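You operate a simulated robot arm through the tools that you are given. There is no shell and no other tool. Be economical: measure what you need, move in short steps, check, and stop when the job is done.

The job below is to be done with a simulated robot arm. You get a single attempt, and the scene is never put back.

## Task
Turn the length dial to 8 m. Put the clear tub on the shelf of the blue table away in the plate of the grey slider. Take the yellow scoop and put it on the top of the blue table. Turn the step dial to 3.0 mm. Put the blue bag from the kit bench on the middle shelf of the fitter cart. Put the green tag labelled "07.5 m" from the out table on the white packet there and the green tag that says "05.2 m" on the lower shelf of the pack table. Any order will do. Set down upright: blue bag.

It is judged by the outcome, as a careful person would: the job done as asked, and still so three seconds after it is handed in. It fails if anything else is knocked over, pushed out of place, dropped, spilled or broken.

## Robot
A 7-joint arm with a two-finger parallel gripper on a trunk, on a base that drives. Base frame: it is fixed to the floor where the robot stands at the start and does not move with it; the origin is under the middle of the robot, x ahead of it, y to its left, z up. Units: mm, degrees, N and s.
With the tool pointing down near the work surface it reaches from about 100 to 820 mm from the robot's upright axis, wherever it stands. Its first joint turns from -166.0 to 166.0 degrees. Places, roughly: blue bag [-3500, -750, 750]; clear tub [750, -250, 500]; green tag [-4000, -3250, 750]; length dial [600, 0, 1100]; lower shelf of the pack table [-3600, -3800, 400]; middle shelf of the fitter cart [-900, 2500, 300]; plate of the grey slider [2000, 6600, 900]; step dial [-700, -1400, 1000]; top of the blue table [800, -400, 900]; white packet (9x8x1 cm) [-4100, -3600, 800]; yellow scoop (21x7x5 cm) [600, -500, 400]. Payload 3.91 kg.
The TCP is the grasp point between the finger pads, 30 mm short of the fingertips. In the tool frame z runs along the fingers and y along their closing line. The gripper opens to 110 mm. The fingers are 20 mm wide and 10 mm thick; the gripper's body (48 by 112 mm) begins 55 mm behind the TCP.
Orientation is that of the tool frame in the base frame, as a unit quaternion [x, y, z, w]. With the fingers straight down and closing along the base's y, the tool's x points along the base's -x, its y along +y and its z along -z.

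## Interface
- The arm moves only by the tool step_arm. Its argument "series" is a list of rows, each a list of 7 numbers: the shift along the tool's x, y, z in units of 30 mm (1.0 is 30 mm), then the turn, a rotation vector about the tool's x, y, z in units of 6 degrees (1.0 is 6 degrees), then the gripper command, from -1 (shut) to 1 (fully open), values between in proportion. In form: [[x, y, z, ax, ay, az, jaw], ...]. A call has 1 to 20 rows; each row shifts and turns the commanded pose from where the row before left it, along the tool's axes as they then stand. A call with a number of a shift or a turn outside -1 to 1 is refused whole. A row lasts 0.2 s, in which the tool goes at most 50 mm and 8.6 degrees; a call with a longer step from one row to the next is refused whole, and so is a gripper value outside its range. A pose out of reach is approached as far as the arm can. The call stops where the force on the tool passes 40 N (or 10 N more than at its start, if that is more) or the arm is blocked; 0.2 s more then pass. The fingers move at their own pace (about 72 mm/s each) and stop on an object; they squeeze with about 30 N. The grip force told is the motor's: it shows also when the fingers shut on nothing. Time passes only in rows, and 0.2 s behind the last, so rows that do not move let the fingers close. It gives the time, the measured TCP pose, the force on the tool (base axes), the opening and the grip force at its end, in the units of the frame above (readings bear some noise), with the torque about the TCP (base axes, N m) and any sound that the robot's microphone picked up.
- Cameras (640 x 400 px; columns grow to the right, rows downward): "scene" is now at [234.4, -20.3, 1429.5]; the picture's right is [-0.17, -0.98, -0.01], its down [-0.67, 0.12, -0.74] and it looks along [0.73, -0.12, -0.68] (base axes); focal length 235 px, centre (320, 200). "wrist" rides on the gripper at [72, 17, -103] in the tool frame; the picture's right is [-0.23, 0.97, 0.00], its down [-0.76, -0.18, -0.62] and it looks along [-0.61, -0.14, 0.78] (tool axes); focal length 222 px, centre (320, 200).
- grab_frame(camera): a new picture of that camera. The clock stands still meanwhile.
- lift_body(by): slides the trunk up (or, below 0, down) by that many mm; the arm and the scene camera ride with it, the base frame stays. It gives what a move gives, with no picture.
- base_move(legs): drives the robot by 1 to 6 legs, each [ahead, left, turn to the left] in mm, mm and degrees, along the robot's own axes; the way and the turn of a leg run together, so that a leg with both is an arc; at most 1500 mm and 180 degrees a leg. The arm and the cameras ride along, it lands a little off, and it stops where it bumps. It gives what a move gives.
- pan_tilt(pan, tilt): turns the head with the scene camera to pan (to the left, within 86 degrees either way) and tilt (down, from -29 to 69), counted from straight ahead of the robot. It gives what a move gives.
- locate(camera, pixels): for up to 12 pixels [column, row] of the newest picture of that camera ("zoom" is the newest enlarged one), the place [x, y, z] in the base frame of the surface seen there, good to about 2 mm. The clock stands still meanwhile.
- inspect(camera, box): a new picture of the part [left, top, right, bottom] of that camera's present view, enlarged. The clock stands still meanwhile.
- job_done(): hands the job in; it is judged then, once.

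Keep the steps short. Do not move on a guess: measure, check each grasp and each placing, and mend mistakes. In all there are 124 turns and 126 pictures (those below and enlarged ones count). Leave the gripper open and the arm clear of the work at the hand-in unless told otherwise, and finish with a single line.

The tools are called after "Emit:" by a JSON object that holds its "fn" and its "kwargs". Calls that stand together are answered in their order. step_arm: Moves the arm, as the interface text tells. Its arguments: {"type":"object","properties":{"series":{"type":"array","items":{"type":"array","items":{"type":"number"}}}},"required":["series"]} The other tools are called the same way: lift_body (by) slides the trunk up or down; base_move (legs) drives the base; pan_tilt (pan, tilt) turns the head that bears the scene camera; grab_frame (camera) takes a picture; locate (camera, pixels) gives the place of the surface under pixels of a picture; inspect (camera, box) takes an enlarged picture of a part of a camera's view; job_done () hands the job in.

At the start:

```text
time_s: 0.0
tool_pos: [461.0, 70.9, 1270.8]
orientation: [0.006, 1.0, -0.002, 0.012]
ft_force: [0.9, 0.8, 0.5]
ft_torque: [-0.01, 0.0, 0.04]
grip_width: 109.6
grip_force: 0.1
trunk travel left (down, up): [-625.0, 57.0]
robot x, y, heading: [-2.7, -0.9, -0.1]
head pan, tilt: [-9.8, 43.5]
```

scene: 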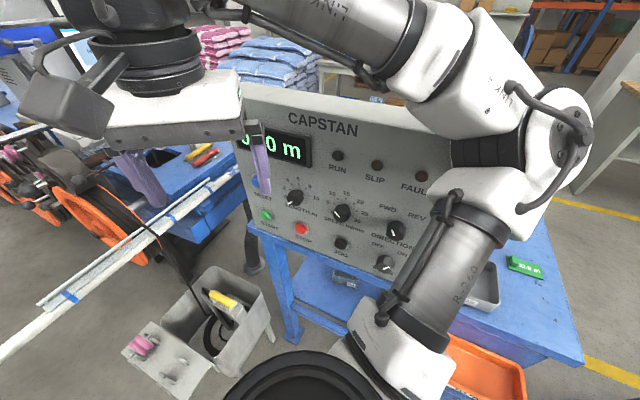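
wrist: 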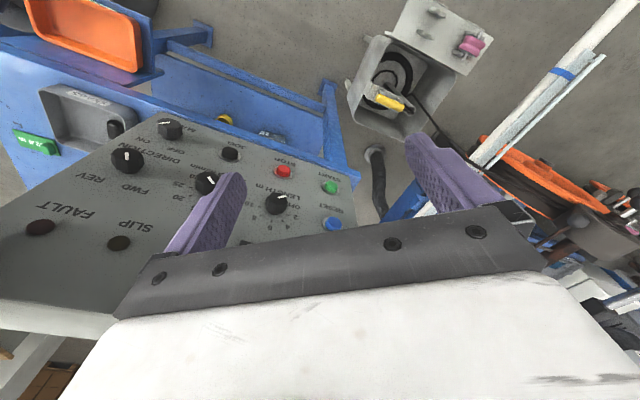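

I see the capstan panel with the length dial, partly hidden by the arm. First, I'll take an enlarged view of the dials.

Emit:
{"fn": "inspect", "kwargs": {"camera": "scene", "box": [230, 150, 430, 275]}}

Emit:
{"fn": "inspect", "kwargs": {"camera": "wrist", "box": [60, 100, 380, 300]}}

```text
3.20 times, centred on (330, 212) of scene
```

zoom: 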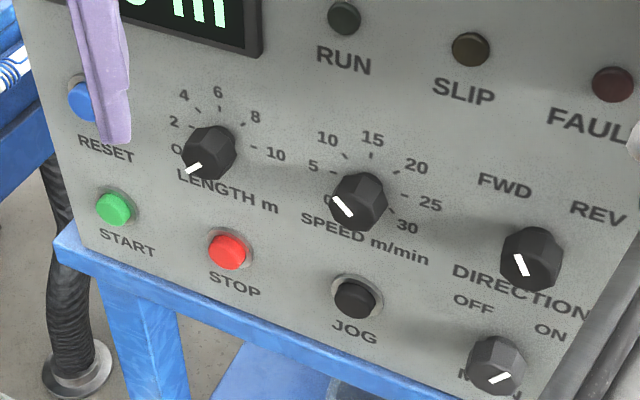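

```text
2.00 times, centred on (220, 200) of wrist
```

zoom: 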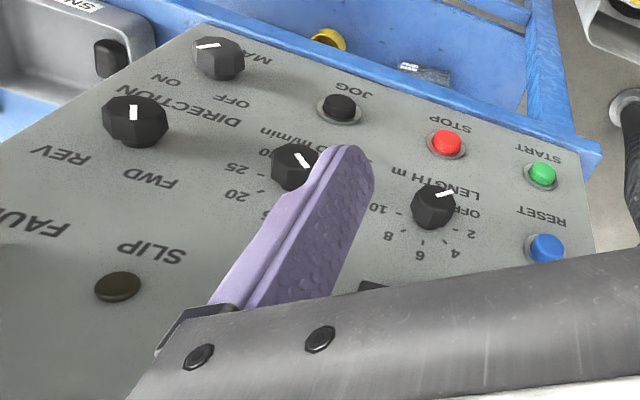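

The length dial points to OFF. I'll zoom in tight from the scene camera and measure the panel and the dial.

Emit:
{"fn": "inspect", "kwargs": {"camera": "scene", "box": [262, 165, 342, 215]}}

Emit:
{"fn": "locate", "kwargs": {"camera": "scene", "pixels": [[270, 178], [325, 190], [370, 205], [315, 245], [340, 130], [400, 150], [290, 245], [360, 110], [250, 215]]}}

```text
8.00 times, centred on (302, 190) of scene
```

zoom: 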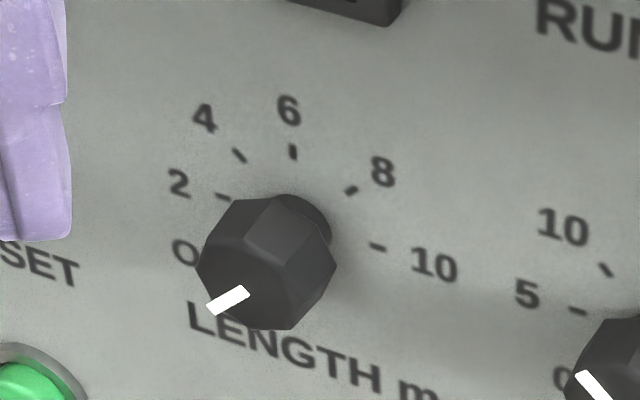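

```text
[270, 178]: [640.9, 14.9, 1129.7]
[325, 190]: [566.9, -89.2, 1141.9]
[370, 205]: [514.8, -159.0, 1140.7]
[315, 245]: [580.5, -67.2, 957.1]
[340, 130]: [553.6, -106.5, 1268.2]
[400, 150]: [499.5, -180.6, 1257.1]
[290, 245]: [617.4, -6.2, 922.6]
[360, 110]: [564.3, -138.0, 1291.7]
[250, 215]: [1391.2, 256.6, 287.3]
```

The panel is vertical and faces about (-0.81, 0.59). I'll measure the ticks and the knob.

Emit:
{"fn": "locate", "kwargs": {"camera": "zoom", "pixels": [[223, 196], [240, 156], [293, 152], [351, 190], [377, 247], [215, 306], [242, 292], [258, 270], [285, 265], [320, 225], [225, 260], [300, 315]]}}

```text
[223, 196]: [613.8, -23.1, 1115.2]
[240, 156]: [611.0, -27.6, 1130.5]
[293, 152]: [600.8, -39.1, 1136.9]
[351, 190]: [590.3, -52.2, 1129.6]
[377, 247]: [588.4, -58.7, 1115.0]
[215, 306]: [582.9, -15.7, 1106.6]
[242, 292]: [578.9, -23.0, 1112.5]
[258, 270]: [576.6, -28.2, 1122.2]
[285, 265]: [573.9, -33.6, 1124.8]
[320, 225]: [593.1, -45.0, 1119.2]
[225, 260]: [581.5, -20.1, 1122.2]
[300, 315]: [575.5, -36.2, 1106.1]
```

The dial centre is near (592, 0, 1115) on the panel. OFF is at -135° and 8 is at +45°, so it needs a 180° clockwise turn. I'll pitch the tool level and yaw it square to the panel, well clear of the panel.

Emit:
{"fn": "step_arm", "kwargs": {"series": [[0, 0, 0, 0, -1, 0, 0.1], [0, 0, 0, 0, -1, 0, 0.1], [0, 0, 0, 0, -1, 0, 0.1], [0, 0, 0, 0, -1, 0, 0.1], [0, 0, 0, 0, -1, 0, 0.1], [0, 0, 0, 0, -1, 0, 0.1], [0, 0, 0, 0, -1, 0, 0.1], [0, 0, 0, 0, -1, 0, 0.1], [0, 0, 0, 0, -1, 0, 0.1], [0, 0, 0, 0, -1, 0, 0.1], [0, 0, 0, 0, -1, 0, 0.1], [0, 0, 0, 0, -1, 0, 0.1], [0, 0, 0, 0, -1, 0, 0.1], [0, 0, 0, 0, -1, 0, 0.1], [0, 0, 0, 0, -1, 0, 0.1]]}}

```text
time_s: 3.2
tool_pos: [495.3, 109.6, 1355.8]
orientation: [0.001, 0.706, -0.007, 0.708]
ft_force: [-0.1, -0.8, 0.5]
ft_torque: [-0.01, 0.0, -0.02]
grip_width: 60.4
grip_force: 0.0
out of reach, approached as far as the arm can: row 11, 12, 13, 14, 15
trunk travel left (down, up): [-625.0, 57.0]
robot x, y, heading: [0.3, 3.4, -0.3]
head pan, tilt: [-9.8, 43.5]
```

The arm is too cramped and stopped short of the pose. I want to back the base up, so I'll look to both sides first.

Emit:
{"fn": "pan_tilt", "kwargs": {"pan": 86, "tilt": 30}}

Emit:
{"fn": "grab_frame", "kwargs": {"camera": "scene"}}

Emit:
{"fn": "pan_tilt", "kwargs": {"pan": -86, "tilt": 30}}

Emit:
{"fn": "grab_frame", "kwargs": {"camera": "scene"}}

```text
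time_s: 4.9
tool_pos: [494.9, 108.0, 1354.6]
orientation: [0.001, 0.706, -0.008, 0.708]
ft_force: [0.4, -0.2, -0.3]
ft_torque: [0.01, -0.01, -0.03]
grip_width: 60.4
grip_force: 0.0
trunk travel left (down, up): [-625.0, 57.0]
robot x, y, heading: [-2.0, 0.7, 0.0]
head pan, tilt: [85.9, 30.0]
```

```text
120 pictures are left
```

scene: 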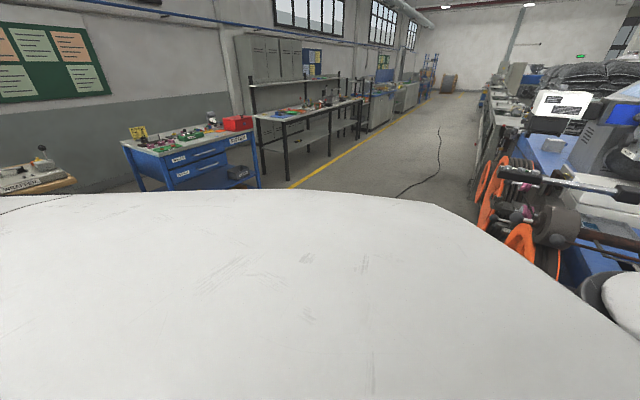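

```text
time_s: 7.5
tool_pos: [495.4, 108.2, 1355.6]
orientation: [0.001, 0.706, -0.007, 0.708]
ft_force: [-0.7, 0.1, 0.3]
ft_torque: [0.0, -0.03, -0.05]
grip_width: 60.3
grip_force: 0.1
trunk travel left (down, up): [-625.0, 57.0]
robot x, y, heading: [-0.1, -6.0, -0.3]
head pan, tilt: [-85.9, 30.0]
```

```text
119 pictures are left
```

scene: 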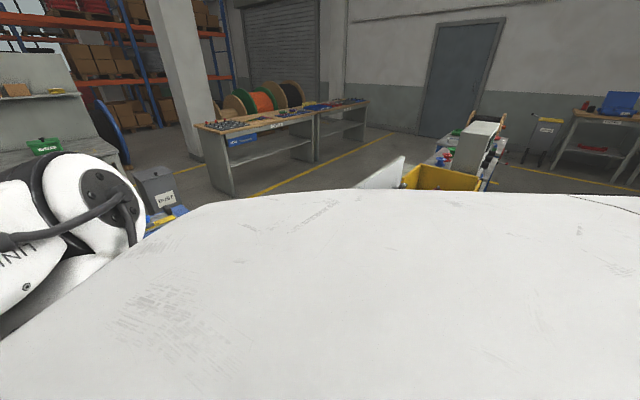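

The aisle on the left looks open, and there is a yellow bin at the back right. I'll measure a few obstacles before backing.

Emit:
{"fn": "locate", "kwargs": {"camera": "scene", "pixels": [[405, 180], [475, 188], [450, 160], [390, 180], [500, 150], [600, 183], [170, 220], [420, 185]]}}

Emit:
{"fn": "pan_tilt", "kwargs": {"pan": -86, "tilt": 5}}

Emit:
{"fn": "grab_frame", "kwargs": {"camera": "scene"}}

```text
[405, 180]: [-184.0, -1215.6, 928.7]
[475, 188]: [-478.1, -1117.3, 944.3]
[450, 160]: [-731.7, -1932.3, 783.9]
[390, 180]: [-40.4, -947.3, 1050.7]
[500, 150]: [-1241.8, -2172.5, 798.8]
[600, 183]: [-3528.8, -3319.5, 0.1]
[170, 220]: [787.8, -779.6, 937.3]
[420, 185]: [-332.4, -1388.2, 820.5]
```

```text
time_s: 8.4
tool_pos: [496.4, 108.5, 1354.7]
orientation: [0.001, 0.706, -0.006, 0.708]
ft_force: [-0.5, -1.0, 0.2]
ft_torque: [0.01, 0.0, 0.02]
grip_width: 60.4
grip_force: 0.1
trunk travel left (down, up): [-625.0, 57.0]
robot x, y, heading: [1.6, -1.9, 0.0]
head pan, tilt: [-85.9, 5.0]
```

```text
118 pictures are left
```

scene: 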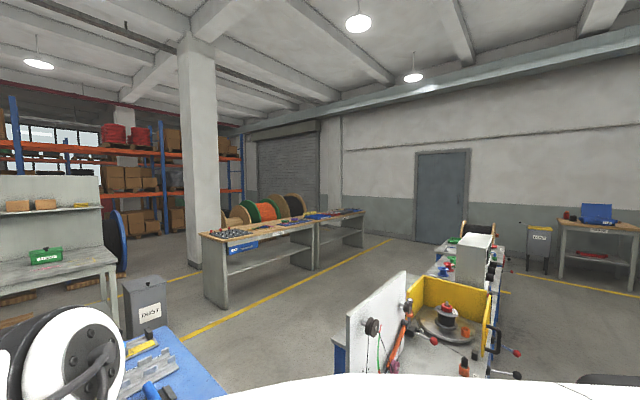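

Behind is clear: the nearest machine is at y below -900. I'll back up and slightly left, then look at the panel.

Emit:
{"fn": "base_move", "kwargs": {"legs": [[-200, 80, 0]]}}

Emit:
{"fn": "pan_tilt", "kwargs": {"pan": -15, "tilt": 35}}

Emit:
{"fn": "grab_frame", "kwargs": {"camera": "scene"}}

```text
time_s: 10.1
tool_pos: [299.3, 192.0, 1356.7]
orientation: [0.0, 0.706, -0.006, 0.708]
ft_force: [0.1, -0.4, -1.0]
ft_torque: [0.03, -0.01, -0.01]
grip_width: 60.3
grip_force: 0.0
trunk travel left (down, up): [-625.0, 57.0]
robot x, y, heading: [-196.8, 80.9, 0.3]
head pan, tilt: [-85.9, 5.0]
```

```text
time_s: 11.5
tool_pos: [299.9, 191.1, 1355.5]
orientation: [0.001, 0.706, -0.006, 0.708]
ft_force: [0.4, 0.1, 0.6]
ft_torque: [0.02, 0.01, 0.0]
grip_width: 60.4
grip_force: 0.1
trunk travel left (down, up): [-625.0, 57.0]
robot x, y, heading: [-194.3, 80.6, 0.1]
head pan, tilt: [-15.0, 35.0]
```

```text
117 pictures are left
```

scene: 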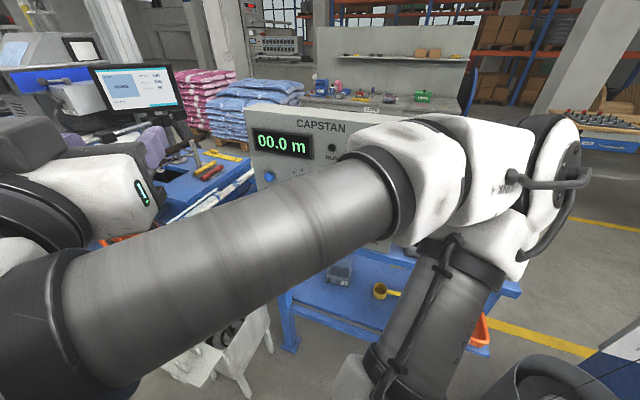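

Now I'll yaw 36° to face the panel square.

Emit:
{"fn": "step_arm", "kwargs": {"series": [[0, 0, 0, 1, 0, 0, 0.1], [0, 0, 0, 1, 0, 0, 0.1], [0, 0, 0, 1, 0, 0, 0.1], [0, 0, 0, 1, 0, 0, 0.1], [0, 0, 0, 1, 0, 0, 0.1], [0, 0, 0, 1, 0, 0, 0.1]]}}

```text
time_s: 12.9
tool_pos: [360.2, 87.4, 1349.8]
orientation: [0.161, 0.693, -0.148, 0.687]
ft_force: [0.5, -0.9, -1.0]
ft_torque: [0.02, -0.06, 0.04]
grip_width: 60.6
grip_force: 0.1
out of reach, approached as far as the arm can: row 1, 2, 3, 4, 5, 6
trunk travel left (down, up): [-625.0, 57.0]
robot x, y, heading: [-195.7, 82.8, 0.1]
head pan, tilt: [-15.0, 35.0]
stopped in row 6: the arm was blocked; the commanded pose is now the measured one
```

The arm got stuck in its folded pose after 25° of yaw. I'll move the tool forward and down into freer space.

Emit:
{"fn": "step_arm", "kwargs": {"series": [[0, 0.07, 1, 0, 0, 0, 0.1], [0, 0.07, 1, 0, 0, 0, 0.1], [1, 0.07, 0.6, 0, 0, 0, 0.1], [1, 0.07, 0.6, 0, 0, 0, 0.1], [1, 0.07, 0.5, 0, 0, 0, 0.1], [1, 0.07, 0, 0, 0, 0, 0.1], [1, 0.07, 0, 0, 0, 0, 0.1], [1, 0.07, 0, 0, 0, 0, 0.1], [1, 0.07, 0, 0, 0, 0, 0.1]]}}

```text
time_s: 14.9
tool_pos: [490.0, 66.0, 1150.7]
orientation: [0.163, 0.691, -0.153, 0.687]
ft_force: [-0.8, -0.6, -0.2]
ft_torque: [0.0, 0.04, -0.02]
grip_width: 60.4
grip_force: 0.1
out of reach, approached as far as the arm can: row 6, 7, 8, 9
trunk travel left (down, up): [-625.0, 57.0]
robot x, y, heading: [-193.1, 82.7, 0.0]
head pan, tilt: [-15.0, 35.0]
```

The arm is at a limit with the tool this low relative to the shoulder. I'll raise the tool and lower the trunk so the arm reaches more level.

Emit:
{"fn": "step_arm", "kwargs": {"series": [[-1, 0, 0, 0, 0, 0, 0.1], [-1, 0, 0, 0, 0, 0, 0.1], [-1, 0, 0, 0, 0, 0, 0.1], [-1, 0, 0, 0, 0, 0, 0.1]]}}

Emit:
{"fn": "lift_body", "kwargs": {"by": -200}}

Emit:
{"fn": "step_arm", "kwargs": {"series": [[0, 0, 0, 0.5, 0, 0, 0.1], [0, 0, 0, 0.5, 0, 0, 0.1], [0, 0, 0, 0.5, 0, 0, 0.1], [0, 0, 0, 0.4, 0, 0, 0.1]]}}

```text
time_s: 15.9
tool_pos: [490.3, 64.6, 1267.4]
orientation: [0.162, 0.691, -0.152, 0.688]
ft_force: [-0.3, -0.4, 0.4]
ft_torque: [-0.05, -0.03, 0.02]
grip_width: 60.3
grip_force: 0.1
trunk travel left (down, up): [-625.0, 57.0]
robot x, y, heading: [-193.6, 84.3, -0.0]
head pan, tilt: [-15.0, 35.0]
```

```text
time_s: 18.1
tool_pos: [492.3, 65.8, 1066.6]
orientation: [0.162, 0.692, -0.151, 0.688]
ft_force: [0.0, -0.5, 0.7]
ft_torque: [0.01, 0.0, 0.01]
grip_width: 60.5
grip_force: 0.1
trunk travel left (down, up): [-425.0, 257.0]
robot x, y, heading: [-195.1, 78.2, 0.3]
head pan, tilt: [-15.0, 35.0]
```

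```text
time_s: 19.1
tool_pos: [490.5, 65.0, 1068.6]
orientation: [0.229, 0.673, -0.22, 0.668]
ft_force: [0.0, -0.9, 0.3]
ft_torque: [-0.01, 0.02, -0.02]
grip_width: 60.3
grip_force: 0.1
trunk travel left (down, up): [-425.0, 257.0]
robot x, y, heading: [-198.7, 79.6, 0.2]
head pan, tilt: [-15.0, 35.0]
```

Good. Now I'll roll the tool -90° about its axis, to leave room for a 180° clockwise turn, and raise it to the dial height.

Emit:
{"fn": "step_arm", "kwargs": {"series": [[-0.8, 0, 0, -0.18, 0, 0, 0.1], [-0.75, 0, 0, 0, 0, 0, 0.1], [0, 0, 0, 0, 0, -1, 0.1], [0, 0, 0, 0, 0, -1, 0.1], [0, 0, 0, 0, 0, -1, 0.1], [0, 0, 0, 0, 0, -1, 0.1], [0, 0, 0, 0, 0, -1, 0.1], [0, 0, 0, 0, 0, -1, 0.1], [0, 0, 0, 0, 0, -1, 0.1], [0, 0, 0, 0, 0, -1, 0.1], [0, 0, 0, 0, 0, -1, 0.1], [0, 0, 0, 0, 0, -1, 0.1], [0, 0, 0, 0, 0, -1, 0.1], [0, 0, 0, 0, 0, -1, 0.1], [0, 0, 0, 0, 0, -1, 0.1], [0, 0, 0, 0, 0, -1, 0.1], [0, 0, 0, 0, 0, -1, 0.1]]}}

Emit:
{"fn": "grab_frame", "kwargs": {"camera": "wrist"}}

Emit:
{"fn": "grab_frame", "kwargs": {"camera": "scene"}}

```text
time_s: 22.7
tool_pos: [491.8, 65.0, 1105.9]
orientation: [-0.318, 0.635, -0.625, 0.324]
ft_force: [0.5, -0.7, 0.1]
ft_torque: [0.0, 0.0, -0.01]
grip_width: 60.4
grip_force: 0.1
out of reach, approached as far as the arm can: row 17
trunk travel left (down, up): [-425.0, 257.0]
robot x, y, heading: [-193.3, 81.0, 0.1]
head pan, tilt: [-15.0, 35.0]
```

```text
116 pictures are left
```

wrist: 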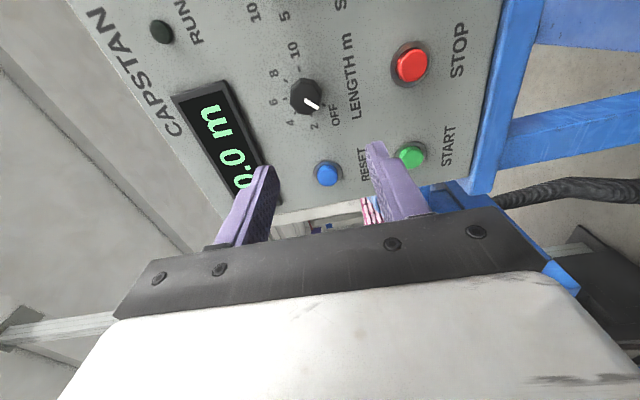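

```text
115 pictures are left
```

scene: 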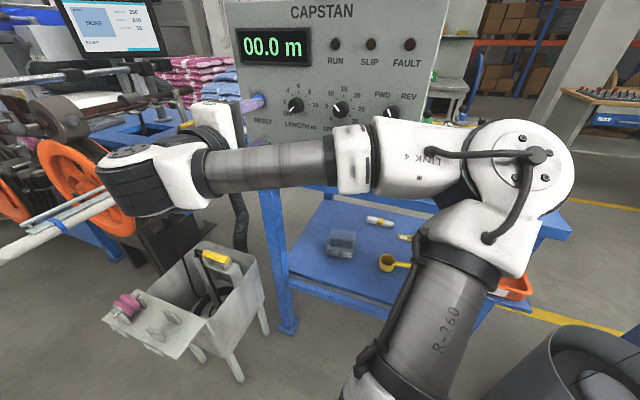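

The tool faces the panel squarely, with x along the panel's right and y down. I'll shift sideways 21 mm, up 9 mm and forward 70 mm, then check the alignment.

Emit:
{"fn": "step_arm", "kwargs": {"series": [[0.71, -0.3, 0.5, 0, 0, 0, 0.1], [0, 0, 1, 0, 0, 0, 0.1], [0, 0, 0.83, 0, 0, 0, 0.1]]}}

Emit:
{"fn": "inspect", "kwargs": {"camera": "wrist", "box": [190, 60, 450, 222]}}

```text
time_s: 23.5
tool_pos: [531.5, 5.3, 1099.7]
orientation: [-0.318, 0.634, -0.625, 0.326]
ft_force: [-0.2, 0.6, -0.3]
ft_torque: [0.02, 0.0, 0.03]
grip_width: 60.6
grip_force: 0.0
out of reach, approached as far as the arm can: row 1, 2
trunk travel left (down, up): [-425.0, 257.0]
robot x, y, heading: [-194.4, 82.2, 0.2]
head pan, tilt: [-15.0, 35.0]
```

```text
2.46 times, centred on (320, 141) of wrist
```

zoom: 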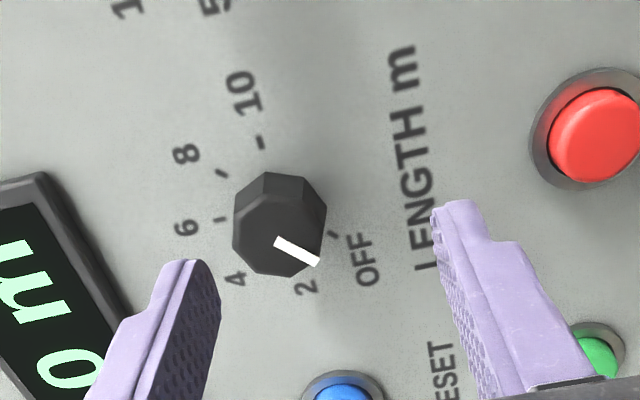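

The tool sits 15 mm low because the roll is at its limit. I'll measure the ticks from this view.

Emit:
{"fn": "locate", "kwargs": {"camera": "zoom", "pixels": [[333, 234], [260, 141], [222, 173], [219, 219], [280, 240], [316, 262], [270, 215], [300, 200]]}}

Emit:
{"fn": "step_arm", "kwargs": {"series": [[0, 0, 0, 0, 0, 1, 0.1], [0, 0, 0, 0, 0, 0, 0.1]]}}

```text
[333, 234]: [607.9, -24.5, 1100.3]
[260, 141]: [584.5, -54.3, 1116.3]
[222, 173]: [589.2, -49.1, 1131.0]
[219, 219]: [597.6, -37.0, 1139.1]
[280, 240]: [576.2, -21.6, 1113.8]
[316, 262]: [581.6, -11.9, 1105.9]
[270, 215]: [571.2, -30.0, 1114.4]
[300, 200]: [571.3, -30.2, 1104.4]
```

```text
time_s: 24.1
tool_pos: [531.8, 6.9, 1101.0]
orientation: [-0.285, 0.65, -0.607, 0.357]
ft_force: [-0.3, 0.1, 0.3]
ft_torque: [-0.01, 0.02, 0.02]
grip_width: 60.7
grip_force: 0.1
trunk travel left (down, up): [-425.0, 257.0]
robot x, y, heading: [-198.4, 85.0, 0.2]
head pan, tilt: [-15.0, 35.0]
```

The dial centre is (u -320, z 1115.5), confirmed. I'll shift up 14 mm, read the pose, then go in.

Emit:
{"fn": "step_arm", "kwargs": {"series": [[-0.14, -0.47, 0, 0, 0, 0, 0.1], [0, 0, 0, 0, 0, 0, 0.1]]}}

Emit:
{"fn": "inspect", "kwargs": {"camera": "wrist", "box": [190, 60, 450, 222]}}

```text
time_s: 24.7
tool_pos: [533.2, 8.6, 1116.9]
orientation: [-0.286, 0.65, -0.608, 0.355]
ft_force: [-0.5, 0.2, 0.7]
ft_torque: [-0.02, -0.01, 0.0]
grip_width: 60.7
grip_force: 0.1
trunk travel left (down, up): [-425.0, 257.0]
robot x, y, heading: [-195.4, 78.0, 0.1]
head pan, tilt: [-15.0, 35.0]
```

```text
2.46 times, centred on (320, 141) of wrist
```

zoom: 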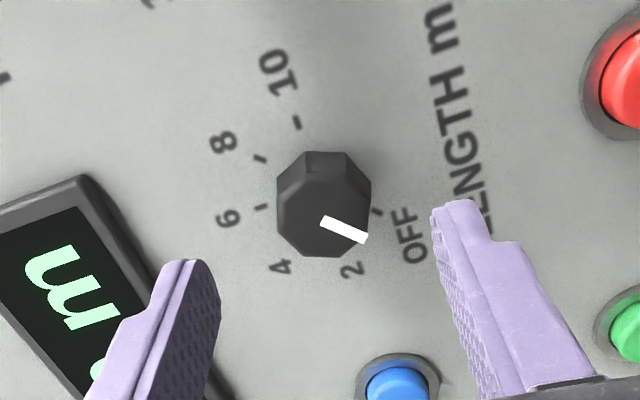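

It's well centred. Going in 47 mm and closing on the knob.

Emit:
{"fn": "step_arm", "kwargs": {"series": [[0, 0, 0.8, 0, 0, 0, 0.1], [0, 0, 0.77, 0, 0, 0, 0.1], [0, 0, 0, 0, 0, 0, -1], [0, 0, 0, 0, 0, 0, -1], [0, 0, 0, 0, 0, 0, -1]]}}

```text
time_s: 25.9
tool_pos: [572.0, -17.5, 1114.9]
orientation: [-0.287, 0.652, -0.606, 0.354]
ft_force: [-4.1, 1.1, -9.7]
ft_torque: [0.18, 0.21, 0.16]
grip_width: 31.5
grip_force: 45.1
trunk travel left (down, up): [-425.0, 257.0]
robot x, y, heading: [-198.7, 79.4, 0.1]
head pan, tilt: [-15.0, 35.0]
```

The knob is gripped at 31.5 mm. I'll turn it 90° clockwise first.

Emit:
{"fn": "step_arm", "kwargs": {"series": [[0, 0, 0, 0, 0, 1, -1], [0, 0, 0, 0, 0, 1, -1], [0, 0, 0, 0, 0, 1, -1], [0, 0, 0, 0, 0, 1, -1], [0, 0, 0, 0, 0, 1, -1], [0, 0, 0, 0, 0, 1, -1], [0, 0, 0, 0, 0, 1, -1], [0, 0, 0, 0, 0, 1, -1], [0, 0, 0, 0, 0, 1, -1], [0, 0, 0, 0, 0, 1, -1], [0, 0, 0, 0, 0, 1, -1], [0, 0, 0, 0, 0, 1, -1], [0, 0, 0, 0, 0, 1, -1], [0, 0, 0, 0, 0, 1, -1], [0, 0, 0, 0, 0, 1, -1]]}}

Emit:
{"fn": "inspect", "kwargs": {"camera": "wrist", "box": [190, 60, 450, 222]}}

```text
time_s: 29.1
tool_pos: [573.2, -18.7, 1115.7]
orientation: [0.26, 0.661, -0.178, 0.681]
ft_force: [-16.6, 2.9, -9.8]
ft_torque: [0.82, 1.17, -0.06]
grip_width: 31.2
grip_force: 45.1
trunk travel left (down, up): [-425.0, 257.0]
robot x, y, heading: [-195.0, 79.8, 0.2]
head pan, tilt: [-15.0, 35.0]
```

```text
2.46 times, centred on (320, 141) of wrist
```

zoom: 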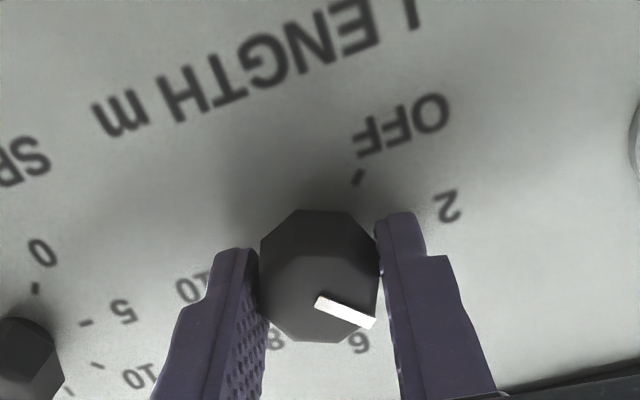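

The knob turned with the gripper. Another 90°.

Emit:
{"fn": "step_arm", "kwargs": {"series": [[0, 0, 0, 0, 0, 1, -1], [0, 0, 0, 0, 0, 1, -1], [0, 0, 0, 0, 0, 1, -1], [0, 0, 0, 0, 0, 1, -1], [0, 0, 0, 0, 0, 1, -1], [0, 0, 0, 0, 0, 1, -1], [0, 0, 0, 0, 0, 1, -1], [0, 0, 0, 0, 0, 1, -1], [0, 0, 0, 0, 0, 1, -1], [0, 0, 0, 0, 0, 1, -1], [0, 0, 0, 0, 0, 1, -1], [0, 0, 0, 0, 0, 1, -1], [0, 0, 0, 0, 0, 1, -1], [0, 0, 0, 0, 0, 1, -1], [0, 0, 0, 0, 0, 1, -1]]}}

Emit:
{"fn": "grab_frame", "kwargs": {"camera": "scene"}}

Emit:
{"fn": "inspect", "kwargs": {"camera": "wrist", "box": [190, 60, 450, 222]}}

```text
time_s: 32.3
tool_pos: [571.7, -18.4, 1114.6]
orientation: [0.652, 0.286, 0.356, 0.606]
ft_force: [-29.3, 1.8, -21.8]
ft_torque: [0.29, 0.51, 0.42]
grip_width: 31.2
grip_force: 45.3
trunk travel left (down, up): [-425.0, 257.0]
robot x, y, heading: [-194.4, 80.1, 0.1]
head pan, tilt: [-15.0, 35.0]
```

```text
111 pictures are left
```

scene: 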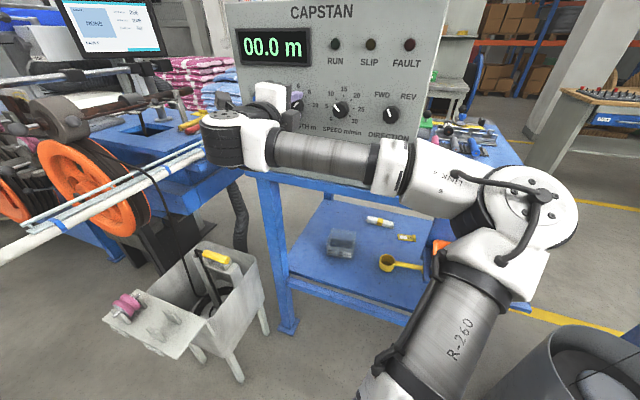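

```text
2.46 times, centred on (320, 141) of wrist
```

zoom: 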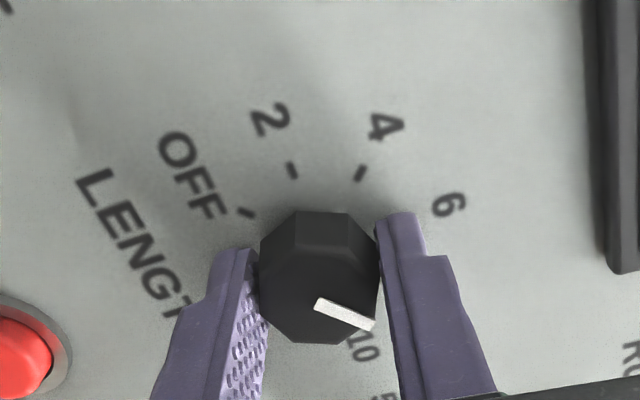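

Pointer appears near 8. I'll open, retreat 90 mm and check.

Emit:
{"fn": "step_arm", "kwargs": {"series": [[0, 0, 0, 0, 0, 0, 0.2], [0, 0, 0, 0, 0, 0, 0.2], [0, 0, -0.8, 0, 0, 0, 0.2], [0, 0, -1, 0, 0, 0, 0.2], [0, 0, -1, 0, 0, 0, 0.2]]}}

Emit:
{"fn": "inspect", "kwargs": {"camera": "wrist", "box": [230, 60, 390, 160]}}

```text
time_s: 33.5
tool_pos: [504.9, 33.1, 1115.4]
orientation: [0.65, 0.287, 0.355, 0.607]
ft_force: [0.3, -0.5, 0.2]
ft_torque: [0.02, -0.05, -0.02]
grip_width: 66.2
grip_force: 0.0
trunk travel left (down, up): [-425.0, 257.0]
robot x, y, heading: [-198.4, 80.4, -0.0]
head pan, tilt: [-15.0, 35.0]
```

```text
4.00 times, centred on (310, 110) of wrist
```

zoom: 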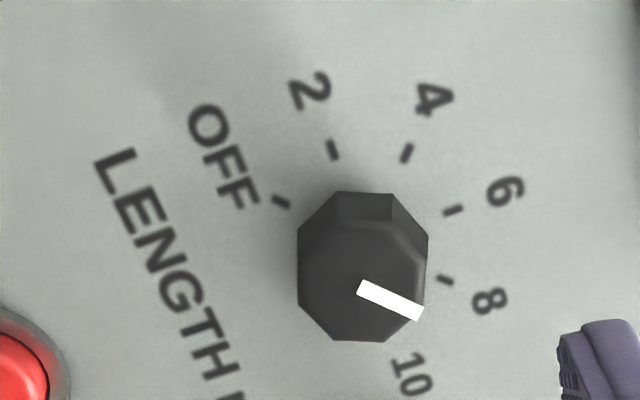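

Emit:
{"fn": "locate", "kwargs": {"camera": "zoom", "pixels": [[362, 288], [370, 291], [390, 300], [410, 309], [418, 312], [282, 203], [333, 150], [406, 153], [452, 210], [444, 280]]}}

```text
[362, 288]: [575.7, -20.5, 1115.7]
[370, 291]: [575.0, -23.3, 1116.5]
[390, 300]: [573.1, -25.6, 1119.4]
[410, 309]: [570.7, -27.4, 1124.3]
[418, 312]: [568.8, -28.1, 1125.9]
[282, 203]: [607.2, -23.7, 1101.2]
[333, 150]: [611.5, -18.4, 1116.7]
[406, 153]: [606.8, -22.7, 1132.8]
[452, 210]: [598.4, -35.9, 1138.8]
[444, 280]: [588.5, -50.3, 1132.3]
```

Pointer is at 45°, on the 8. Next, the blue table's shelf: I'll look at the tub and scoop. First I'll retract the arm a bit so the view is clear, and aim the head lower.

Emit:
{"fn": "step_arm", "kwargs": {"series": [[0, 0, -1, 0, 0, -1, 0.2], [0, 0, -1, 0, 0, -1, 0.2], [0, 0, 0, 0, 0, -1, 0.2], [0, 0, 0, 0, 0, -1, 0.2], [0, 0, 0, 0, 0, -1, 0.2], [0, 0, 0, 0, 0, -1, 0.2], [0, 0, 0, 0, 0, -1, 0.2], [0, 0, 0, 0, 0, -1, 0.2], [0, 0, 0, 0, 0, -1, 0.2], [0, 0, 0, 0, 0, -1, 0.2], [0, 0, 0, 0, 0, -1, 0.2], [0, 0, 0, 0, 0, -1, 0.2], [0, 0, 0, 0, 0, -1, 0.2], [0, 0, 0, 0, 0, -1, 0.2], [0, 0, 0, 0, 0, -1, 0.2]]}}

Emit:
{"fn": "inspect", "kwargs": {"camera": "scene", "box": [250, 160, 570, 360]}}

Emit:
{"fn": "locate", "kwargs": {"camera": "zoom", "pixels": [[160, 165], [185, 185], [205, 195], [275, 205], [330, 210], [280, 220], [100, 215], [300, 270], [60, 345], [20, 25], [400, 250], [260, 125]]}}

```text
time_s: 36.7
tool_pos: [457.6, 65.0, 1118.4]
orientation: [0.256, 0.663, -0.177, 0.681]
ft_force: [0.1, -0.4, -0.1]
ft_torque: [-0.01, -0.01, -0.02]
grip_width: 66.3
grip_force: 0.1
trunk travel left (down, up): [-425.0, 257.0]
robot x, y, heading: [-197.2, 82.8, 0.2]
head pan, tilt: [-15.0, 35.0]
```

```text
2.00 times, centred on (410, 260) of scene
```

zoom: 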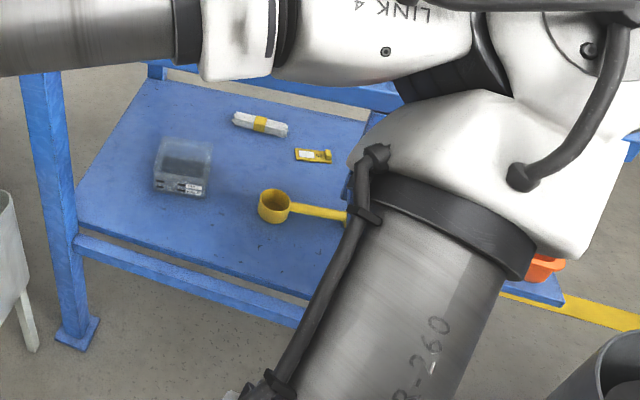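

```text
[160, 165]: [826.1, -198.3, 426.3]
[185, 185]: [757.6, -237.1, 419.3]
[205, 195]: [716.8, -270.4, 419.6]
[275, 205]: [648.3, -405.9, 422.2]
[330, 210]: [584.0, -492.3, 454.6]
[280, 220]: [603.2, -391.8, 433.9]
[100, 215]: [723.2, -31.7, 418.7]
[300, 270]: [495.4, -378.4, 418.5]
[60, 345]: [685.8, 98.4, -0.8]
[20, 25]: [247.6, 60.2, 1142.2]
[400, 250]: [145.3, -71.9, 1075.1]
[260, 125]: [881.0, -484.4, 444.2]
```

The shelf is at z ≈ 419, and the tub and scoop sit 250-350 mm inside the table front. I'll back off a little and turn to face the table squarely, then lower the trunk for a view into the shelf.

Emit:
{"fn": "base_move", "kwargs": {"legs": [[-150, 50, 0], [0, 0, -36]]}}

Emit:
{"fn": "lift_body", "kwargs": {"by": -250}}

Emit:
{"fn": "pan_tilt", "kwargs": {"pan": 0, "tilt": 30}}

Emit:
{"fn": "grab_frame", "kwargs": {"camera": "scene"}}

Emit:
{"fn": "grab_frame", "kwargs": {"camera": "wrist"}}

```text
time_s: 39.9
tool_pos: [164.6, -267.0, 1118.5]
orientation: [0.452, 0.549, -0.382, 0.59]
ft_force: [-0.1, -0.9, -0.2]
ft_torque: [-0.03, 0.01, 0.02]
grip_width: 66.1
grip_force: 0.0
trunk travel left (down, up): [-425.0, 257.0]
robot x, y, heading: [-351.8, 130.4, -36.5]
head pan, tilt: [-15.0, 35.0]
```

```text
time_s: 42.5
tool_pos: [165.2, -267.6, 867.6]
orientation: [0.45, 0.55, -0.381, 0.592]
ft_force: [0.3, 0.0, -0.6]
ft_torque: [0.0, -0.02, 0.0]
grip_width: 66.4
grip_force: 0.1
trunk travel left (down, up): [-175.0, 507.0]
robot x, y, heading: [-346.6, 127.5, -36.2]
head pan, tilt: [-15.0, 35.0]
```

```text
time_s: 43.2
tool_pos: [166.2, -266.3, 868.5]
orientation: [0.451, 0.55, -0.382, 0.591]
ft_force: [-0.2, -0.5, 0.5]
ft_torque: [-0.01, 0.04, -0.01]
grip_width: 66.1
grip_force: 0.1
trunk travel left (down, up): [-175.0, 507.0]
robot x, y, heading: [-349.3, 132.6, -36.0]
head pan, tilt: [0.0, 30.0]
```

```text
107 pictures are left
```

scene: 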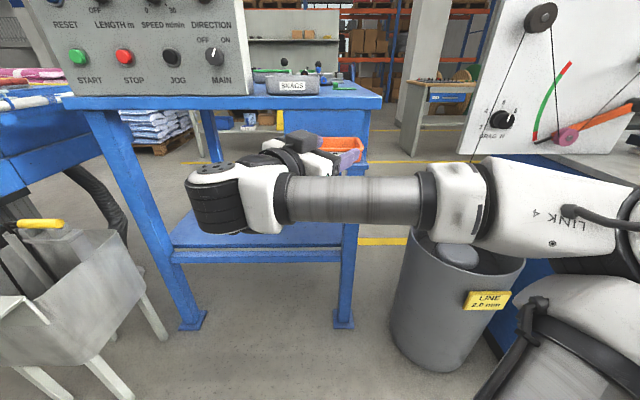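

```text
106 pictures are left
```

wrist: 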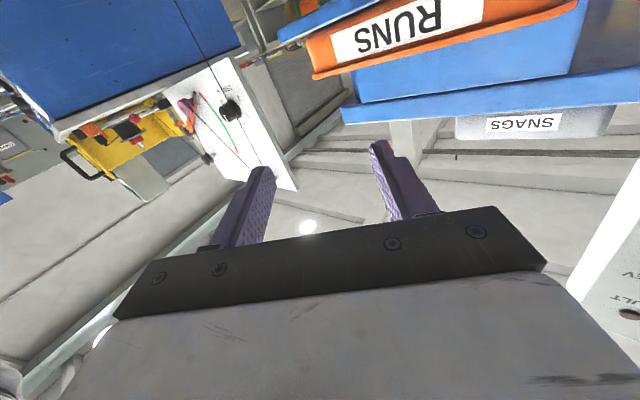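

I'm facing the table's narrow front. The elbow is near the DRAG board on the right. I'll measure the clearances.

Emit:
{"fn": "locate", "kwargs": {"camera": "scene", "pixels": [[190, 322], [343, 320], [70, 100], [378, 100], [200, 255], [345, 258], [420, 265], [400, 330], [500, 150], [550, 200], [130, 370], [60, 240]]}}

Emit:
{"fn": "pan_tilt", "kwargs": {"pan": -50, "tilt": 30}}

Emit:
{"fn": "grab_frame", "kwargs": {"camera": "scene"}}

```text
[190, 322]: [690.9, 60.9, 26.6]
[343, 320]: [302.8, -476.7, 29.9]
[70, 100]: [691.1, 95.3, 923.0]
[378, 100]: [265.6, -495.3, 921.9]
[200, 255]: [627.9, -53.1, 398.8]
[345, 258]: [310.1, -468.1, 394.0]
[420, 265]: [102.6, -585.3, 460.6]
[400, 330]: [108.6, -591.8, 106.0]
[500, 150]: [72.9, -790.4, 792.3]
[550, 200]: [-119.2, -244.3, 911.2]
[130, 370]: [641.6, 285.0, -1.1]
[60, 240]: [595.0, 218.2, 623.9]
```

```text
time_s: 44.4
tool_pos: [165.3, -267.0, 868.0]
orientation: [0.451, 0.55, -0.381, 0.591]
ft_force: [-0.4, -0.2, 0.2]
ft_torque: [-0.06, 0.01, 0.03]
grip_width: 65.9
grip_force: 0.1
trunk travel left (down, up): [-175.0, 507.0]
robot x, y, heading: [-352.5, 129.2, -36.3]
head pan, tilt: [-50.0, 30.0]
```

```text
105 pictures are left
```

scene: 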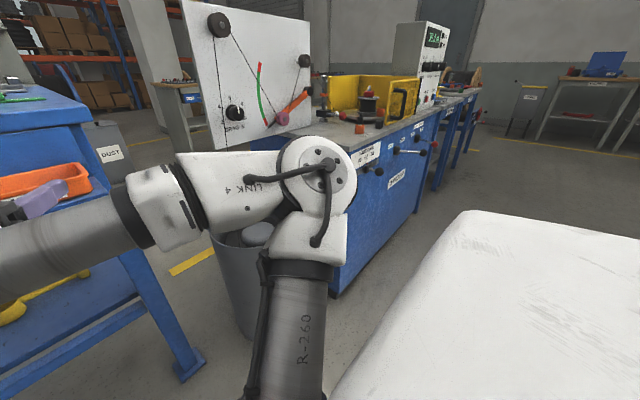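

The table front runs u -483 to 245, its top is at z 922 and the shelf at 419. My plan is to slide the base left in line with the tub, shape the arm (level yaw, camera on top, pitched 45° down), then drive straight in. First I'll slide left.

Emit:
{"fn": "base_move", "kwargs": {"legs": [[0, 350, 0]]}}

Emit:
{"fn": "step_arm", "kwargs": {"series": [[0, 0, 0, -1, 0, 0, 0.2], [0, 0, 0, -1, 0, 0, 0.2], [0, 0, 0, -1, 0, 0, 0.2], [0, 0, 0, -1, 0, 0, 0.2], [0, 0, 0, -1, 0, 0, 0.2], [0, 0, 0, -1, 0, 0, 0.2], [0, 0, 0, 0, 0, 1, 0.2], [0, 0, 0, 0, 0, 1, 0.2], [0, 0, 0, 0, 0, 1, 0.2], [0, 0, 0, 0, 0, 1, 0.2], [0, 0, 0, 0, 0, 1, 0.2], [0, 0, 0, 0, 0, 1, 0.2], [0, 0, 0, 0, 0, 1, 0.2], [0, 0, 0, 0, 0, 1, 0.2], [0, 0, 0, 0, 0, 1, 0.2], [0, 0, 0, 0, 0, 1, 0.2]]}}

Emit:
{"fn": "step_arm", "kwargs": {"series": [[0, 0, 0, 0, 0, 1, 0.2], [0, 0, 0, 0, 0, 1, 0.2], [0, 0, 0, 0, 0, 1, 0.2], [0, 0, 0, 0, 0, 1, 0.2], [0, 0, 0, 0, 0, 1, 0.2], [0, 0, 0, 0, 0, 1, 0.2], [0, 0, 0, 0, 0, 1, 0.2], [0, 0, 0, 0, 0, 1, 0.2], [0, 0, 0, 0, 0, 1, 0.2], [0, 0, 0, 0, 0, 1, 0.2], [0, 0, 0, 0, 0, 1, 0.2], [0, 0, 0, 0, 0, 1, 0.2], [0, 0, 0, 0, 0, 1, 0.2], [0, 0, 0, 0, 0, 1, 0.2], [0, 0, 0, 0, 0, 1, 0.2], [0, 0, 0, 0, 0, 1, 0.2], [0, 0, 0, 0, 0, 1, 0.2], [0, 0, 0, 0, 0, 1, 0.2], [0, 0, 0, 0, 0, 1, 0.2], [0, 0, 0, 0, 0, 1, 0.2]]}}

```text
time_s: 47.6
tool_pos: [365.3, 5.2, 868.1]
orientation: [0.453, 0.548, -0.383, 0.59]
ft_force: [-1.2, 0.3, 1.4]
ft_torque: [0.0, 0.0, -0.03]
grip_width: 66.1
grip_force: 0.1
trunk travel left (down, up): [-175.0, 507.0]
robot x, y, heading: [-149.7, 403.8, -36.3]
head pan, tilt: [-50.0, 30.0]
```

```text
time_s: 51.0
tool_pos: [364.9, 4.5, 867.6]
orientation: [0.535, 0.429, 0.183, 0.704]
ft_force: [-0.1, 0.5, -1.4]
ft_torque: [0.01, 0.0, -0.02]
grip_width: 66.1
grip_force: 0.1
trunk travel left (down, up): [-175.0, 507.0]
robot x, y, heading: [-146.8, 405.2, -36.7]
head pan, tilt: [-50.0, 30.0]
```

```text
time_s: 55.2
tool_pos: [365.7, 3.5, 867.2]
orientation: [0.64, -0.248, 0.701, 0.194]
ft_force: [-0.1, 0.3, 0.0]
ft_torque: [0.03, -0.02, 0.0]
grip_width: 66.0
grip_force: 0.0
trunk travel left (down, up): [-175.0, 507.0]
robot x, y, heading: [-147.8, 404.7, -36.4]
head pan, tilt: [-50.0, 30.0]
```

The flip worked: camera on top, tool y to the right. Now I'll pitch 48° down and lower the trunk 150.

Emit:
{"fn": "step_arm", "kwargs": {"series": [[0, 0, 0, 0, -1, 0, 0.2], [0, 0, 0, 0, -1, 0, 0.2], [0, 0, 0, 0, -1, 0, 0.2], [0, 0, 0, 0, -1, 0, 0.2], [0, 0, 0, 0, -1, 0, 0.2], [0, 0, 0, 0, -1, 0, 0.2], [0, 0, 0, 0, -1, 0, 0.2], [0, 0, 0, 0, -1, 0, 0.2]]}}

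Emit:
{"fn": "lift_body", "kwargs": {"by": -150}}

Emit:
{"fn": "pan_tilt", "kwargs": {"pan": 0, "tilt": 25}}

Emit:
{"fn": "grab_frame", "kwargs": {"camera": "scene"}}

Emit:
{"fn": "grab_frame", "kwargs": {"camera": "wrist"}}

```text
time_s: 57.0
tool_pos: [366.5, 4.0, 867.6]
orientation: [0.87, -0.306, 0.38, 0.077]
ft_force: [-0.6, -0.1, -0.9]
ft_torque: [-0.03, -0.01, -0.03]
grip_width: 66.1
grip_force: 0.1
trunk travel left (down, up): [-175.0, 507.0]
robot x, y, heading: [-147.7, 407.2, -36.6]
head pan, tilt: [-50.0, 30.0]
```

```text
time_s: 59.0
tool_pos: [364.8, 8.1, 767.1]
orientation: [0.869, -0.303, 0.383, 0.079]
ft_force: [-0.6, 0.6, 0.9]
ft_torque: [-0.02, 0.04, 0.0]
grip_width: 66.0
grip_force: 0.1
trunk travel left (down, up): [-67.0, 616.0]
robot x, y, heading: [-146.3, 408.7, -36.6]
head pan, tilt: [-50.0, 30.0]
stopped: the arm was blocked; the commanded pose is now the measured one
```

```text
time_s: 60.2
tool_pos: [365.0, 8.9, 767.7]
orientation: [0.87, -0.301, 0.383, 0.078]
ft_force: [-0.2, -0.1, -0.2]
ft_torque: [0.0, -0.03, 0.03]
grip_width: 66.0
grip_force: 0.1
trunk travel left (down, up): [-67.0, 616.0]
robot x, y, heading: [-148.0, 406.8, -36.5]
head pan, tilt: [0.0, 25.0]
```

```text
104 pictures are left
```

scene: 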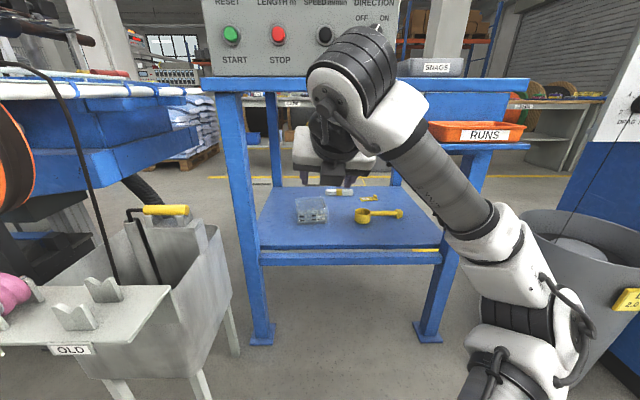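

```text
103 pictures are left
```

wrist: 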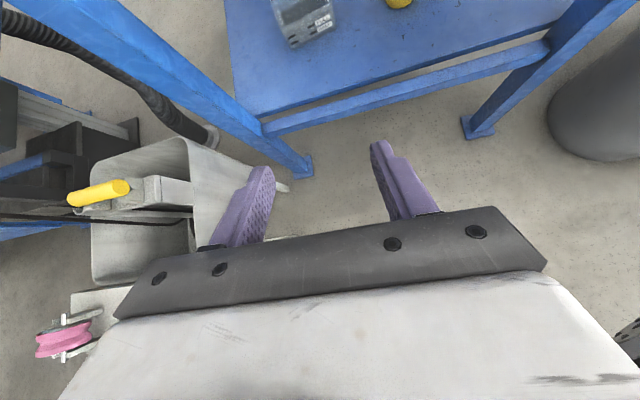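

The trunk stopped as the arm touched something, perhaps the elbow near the base or bin. I'll raise it 25 and measure the elbow, bin, tub and scoop.

Emit:
{"fn": "lift_body", "kwargs": {"by": 25}}

Emit:
{"fn": "locate", "kwargs": {"camera": "scene", "pixels": [[520, 350], [570, 350], [545, 245], [585, 265], [570, 215], [430, 210], [355, 75], [480, 225], [315, 230], [235, 250]]}}

Emit:
{"fn": "inspect", "kwargs": {"camera": "scene", "box": [280, 170, 440, 270]}}

Emit:
{"fn": "locate", "kwargs": {"camera": "zoom", "pixels": [[70, 145], [75, 205], [195, 200], [190, 140], [120, 110], [135, 180], [300, 175], [335, 160], [370, 170], [480, 175], [335, 210], [420, 180]]}}

```text
time_s: 60.9
tool_pos: [367.1, 6.7, 786.3]
orientation: [0.87, -0.303, 0.381, 0.078]
ft_force: [-1.3, -0.8, -0.4]
ft_torque: [0.02, -0.02, -0.02]
grip_width: 65.9
grip_force: 0.0
trunk travel left (down, up): [-92.0, 591.0]
robot x, y, heading: [-147.0, 407.2, -36.6]
head pan, tilt: [0.0, 25.0]
```

```text
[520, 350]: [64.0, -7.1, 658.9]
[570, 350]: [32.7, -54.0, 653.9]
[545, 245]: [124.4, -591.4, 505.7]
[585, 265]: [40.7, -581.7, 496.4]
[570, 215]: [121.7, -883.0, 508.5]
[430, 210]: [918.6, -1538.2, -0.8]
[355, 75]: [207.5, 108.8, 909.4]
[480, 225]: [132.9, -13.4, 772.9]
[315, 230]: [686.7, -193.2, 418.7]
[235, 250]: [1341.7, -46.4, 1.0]
```

```text
4.00 times, centred on (360, 220) of scene
```

zoom: 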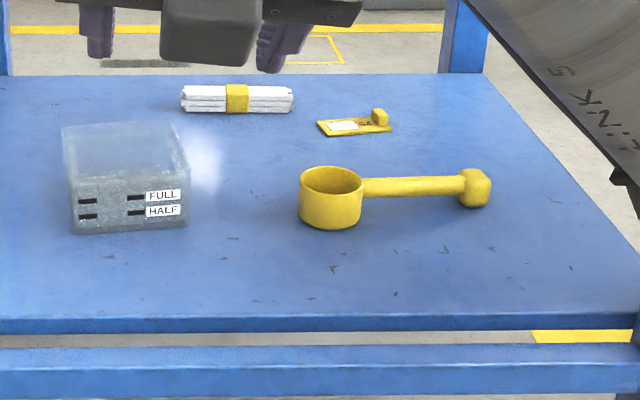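

```text
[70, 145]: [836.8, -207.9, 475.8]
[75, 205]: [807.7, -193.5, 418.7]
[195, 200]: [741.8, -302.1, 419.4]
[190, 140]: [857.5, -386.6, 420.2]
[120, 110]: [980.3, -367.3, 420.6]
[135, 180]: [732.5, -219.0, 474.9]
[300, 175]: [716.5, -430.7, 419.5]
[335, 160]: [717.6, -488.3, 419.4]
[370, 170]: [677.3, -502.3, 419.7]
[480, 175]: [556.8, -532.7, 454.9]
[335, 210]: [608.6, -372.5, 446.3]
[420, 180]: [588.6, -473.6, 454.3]
```

The tub is about 56 mm tall with fill marks, so it may hold contents and must stay level. I'll check the grey bin stand, which limits how far the base can go in.

Emit:
{"fn": "grab_frame", "kwargs": {"camera": "scene"}}

Emit:
{"fn": "locate", "kwargs": {"camera": "scene", "pixels": [[70, 347], [165, 292], [230, 290], [200, 385], [235, 345], [120, 395], [10, 300], [130, 330]]}}

Emit:
{"fn": "inspect", "kwargs": {"camera": "wrist", "box": [220, 0, 460, 150]}}

Emit:
{"fn": "locate", "kwargs": {"camera": "zoom", "pixels": [[138, 5], [300, 60], [190, 125], [300, 85], [480, 15], [170, 10], [230, 40]]}}

```text
101 pictures are left
```

scene: 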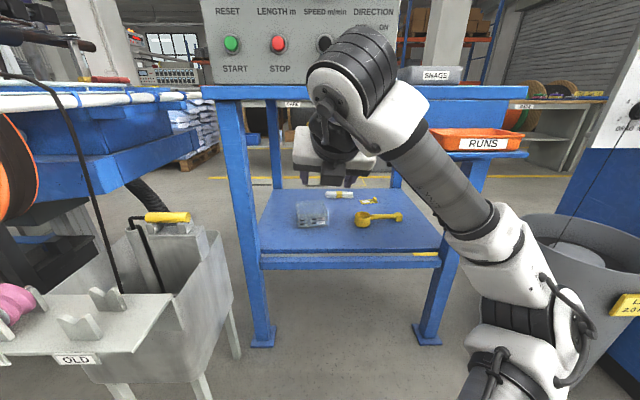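

```text
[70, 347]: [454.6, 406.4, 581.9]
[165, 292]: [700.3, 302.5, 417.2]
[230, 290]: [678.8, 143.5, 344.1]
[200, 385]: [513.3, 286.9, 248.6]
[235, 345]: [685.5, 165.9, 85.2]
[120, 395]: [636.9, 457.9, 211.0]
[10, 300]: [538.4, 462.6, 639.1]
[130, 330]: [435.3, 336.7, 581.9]
```

```text
2.67 times, centred on (340, 75) of wrist
```

zoom: 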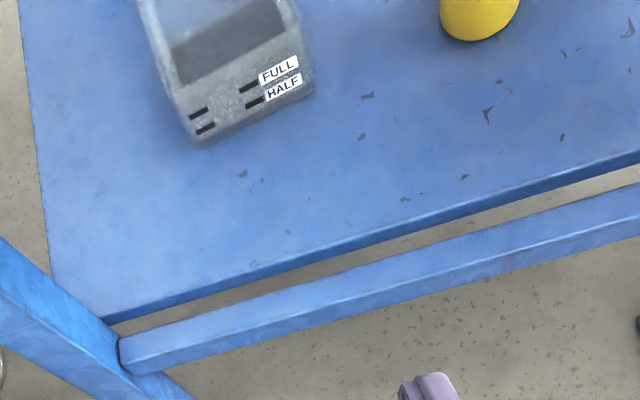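

```text
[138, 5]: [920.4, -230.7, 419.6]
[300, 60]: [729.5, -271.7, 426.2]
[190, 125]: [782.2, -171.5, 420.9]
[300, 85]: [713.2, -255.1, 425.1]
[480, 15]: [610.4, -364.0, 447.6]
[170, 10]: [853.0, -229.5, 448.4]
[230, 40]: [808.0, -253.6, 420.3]
```

The bin stand comes to u ≈ -500, so I'll stay to the right of it. First I'll lower the tool by about 220 mm with the arm while still outside the table.

Emit:
{"fn": "step_arm", "kwargs": {"series": [[-0.71, 0, 0.71, 0, 0, 0, 0.5], [-0.71, 0, 0.71, 0, 0, 0, 0.5], [-0.71, 0, 0.71, 0, 0, 0, 0.5], [-0.71, 0, 0.71, 0, 0, 0, 0.5], [-0.71, 0, 0.71, 0, 0, 0, 0.5], [-0.71, 0, 0.71, 0, 0, 0, 0.5], [-0.71, 0, 0.71, 0, 0, 0, 0.5]]}}

Emit:
{"fn": "grab_frame", "kwargs": {"camera": "scene"}}

```text
time_s: 62.5
tool_pos: [379.2, 20.9, 576.6]
orientation: [0.87, -0.302, 0.382, 0.078]
ft_force: [0.3, 0.2, -0.3]
ft_torque: [-0.03, 0.02, 0.03]
grip_width: 82.6
grip_force: 0.0
trunk travel left (down, up): [-92.0, 591.0]
robot x, y, heading: [-151.4, 400.9, -36.6]
head pan, tilt: [0.0, 25.0]
```

```text
99 pictures are left
```

scene: 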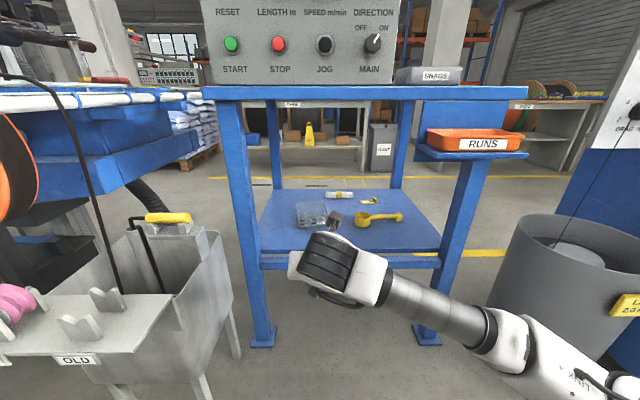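

The forearm is now level and low. I'll do the scoop first, since it only goes onto the table top. Its handle runs along u, so I need the tool vertical and closing front-to-back. I'll pitch down fully and roll -90 out here, then see how tall the wrist is.

Emit:
{"fn": "step_arm", "kwargs": {"series": [[0, 0, 0, 0, -1, 0, 0], [0, 0, 0, 0, -1, 0, 0], [0, 0, 0, 0, -1, 0, 0], [0, 0, 0, 0, -1, 0, 0], [0, 0, 0, 0, -1, 0, 0], [0, 0, 0, 0, -1, 0, 0], [0, 0, 0, 0, -1, 0, 0]]}}

Emit:
{"fn": "grab_frame", "kwargs": {"camera": "scene"}}

Emit:
{"fn": "locate", "kwargs": {"camera": "scene", "pixels": [[330, 210], [330, 225], [330, 240], [335, 255], [400, 250], [450, 290], [520, 340]]}}

```text
time_s: 64.1
tool_pos: [380.7, 21.9, 576.5]
orientation: [0.949, -0.31, 0.043, -0.036]
ft_force: [0.0, 0.2, -0.4]
ft_torque: [0.02, 0.01, -0.02]
grip_width: 55.1
grip_force: 0.0
trunk travel left (down, up): [-92.0, 591.0]
robot x, y, heading: [-145.7, 405.5, -36.5]
head pan, tilt: [0.0, 25.0]
```

```text
98 pictures are left
```

scene: 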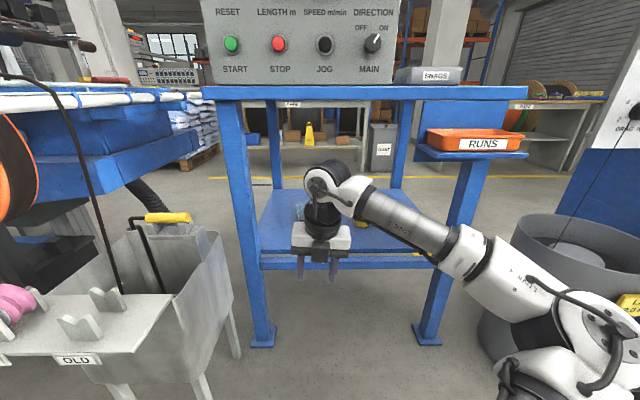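

```text
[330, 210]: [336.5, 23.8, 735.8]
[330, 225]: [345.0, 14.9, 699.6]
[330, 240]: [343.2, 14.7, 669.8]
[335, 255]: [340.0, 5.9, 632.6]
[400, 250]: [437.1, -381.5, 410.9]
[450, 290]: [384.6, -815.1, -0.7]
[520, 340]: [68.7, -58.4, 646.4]
```

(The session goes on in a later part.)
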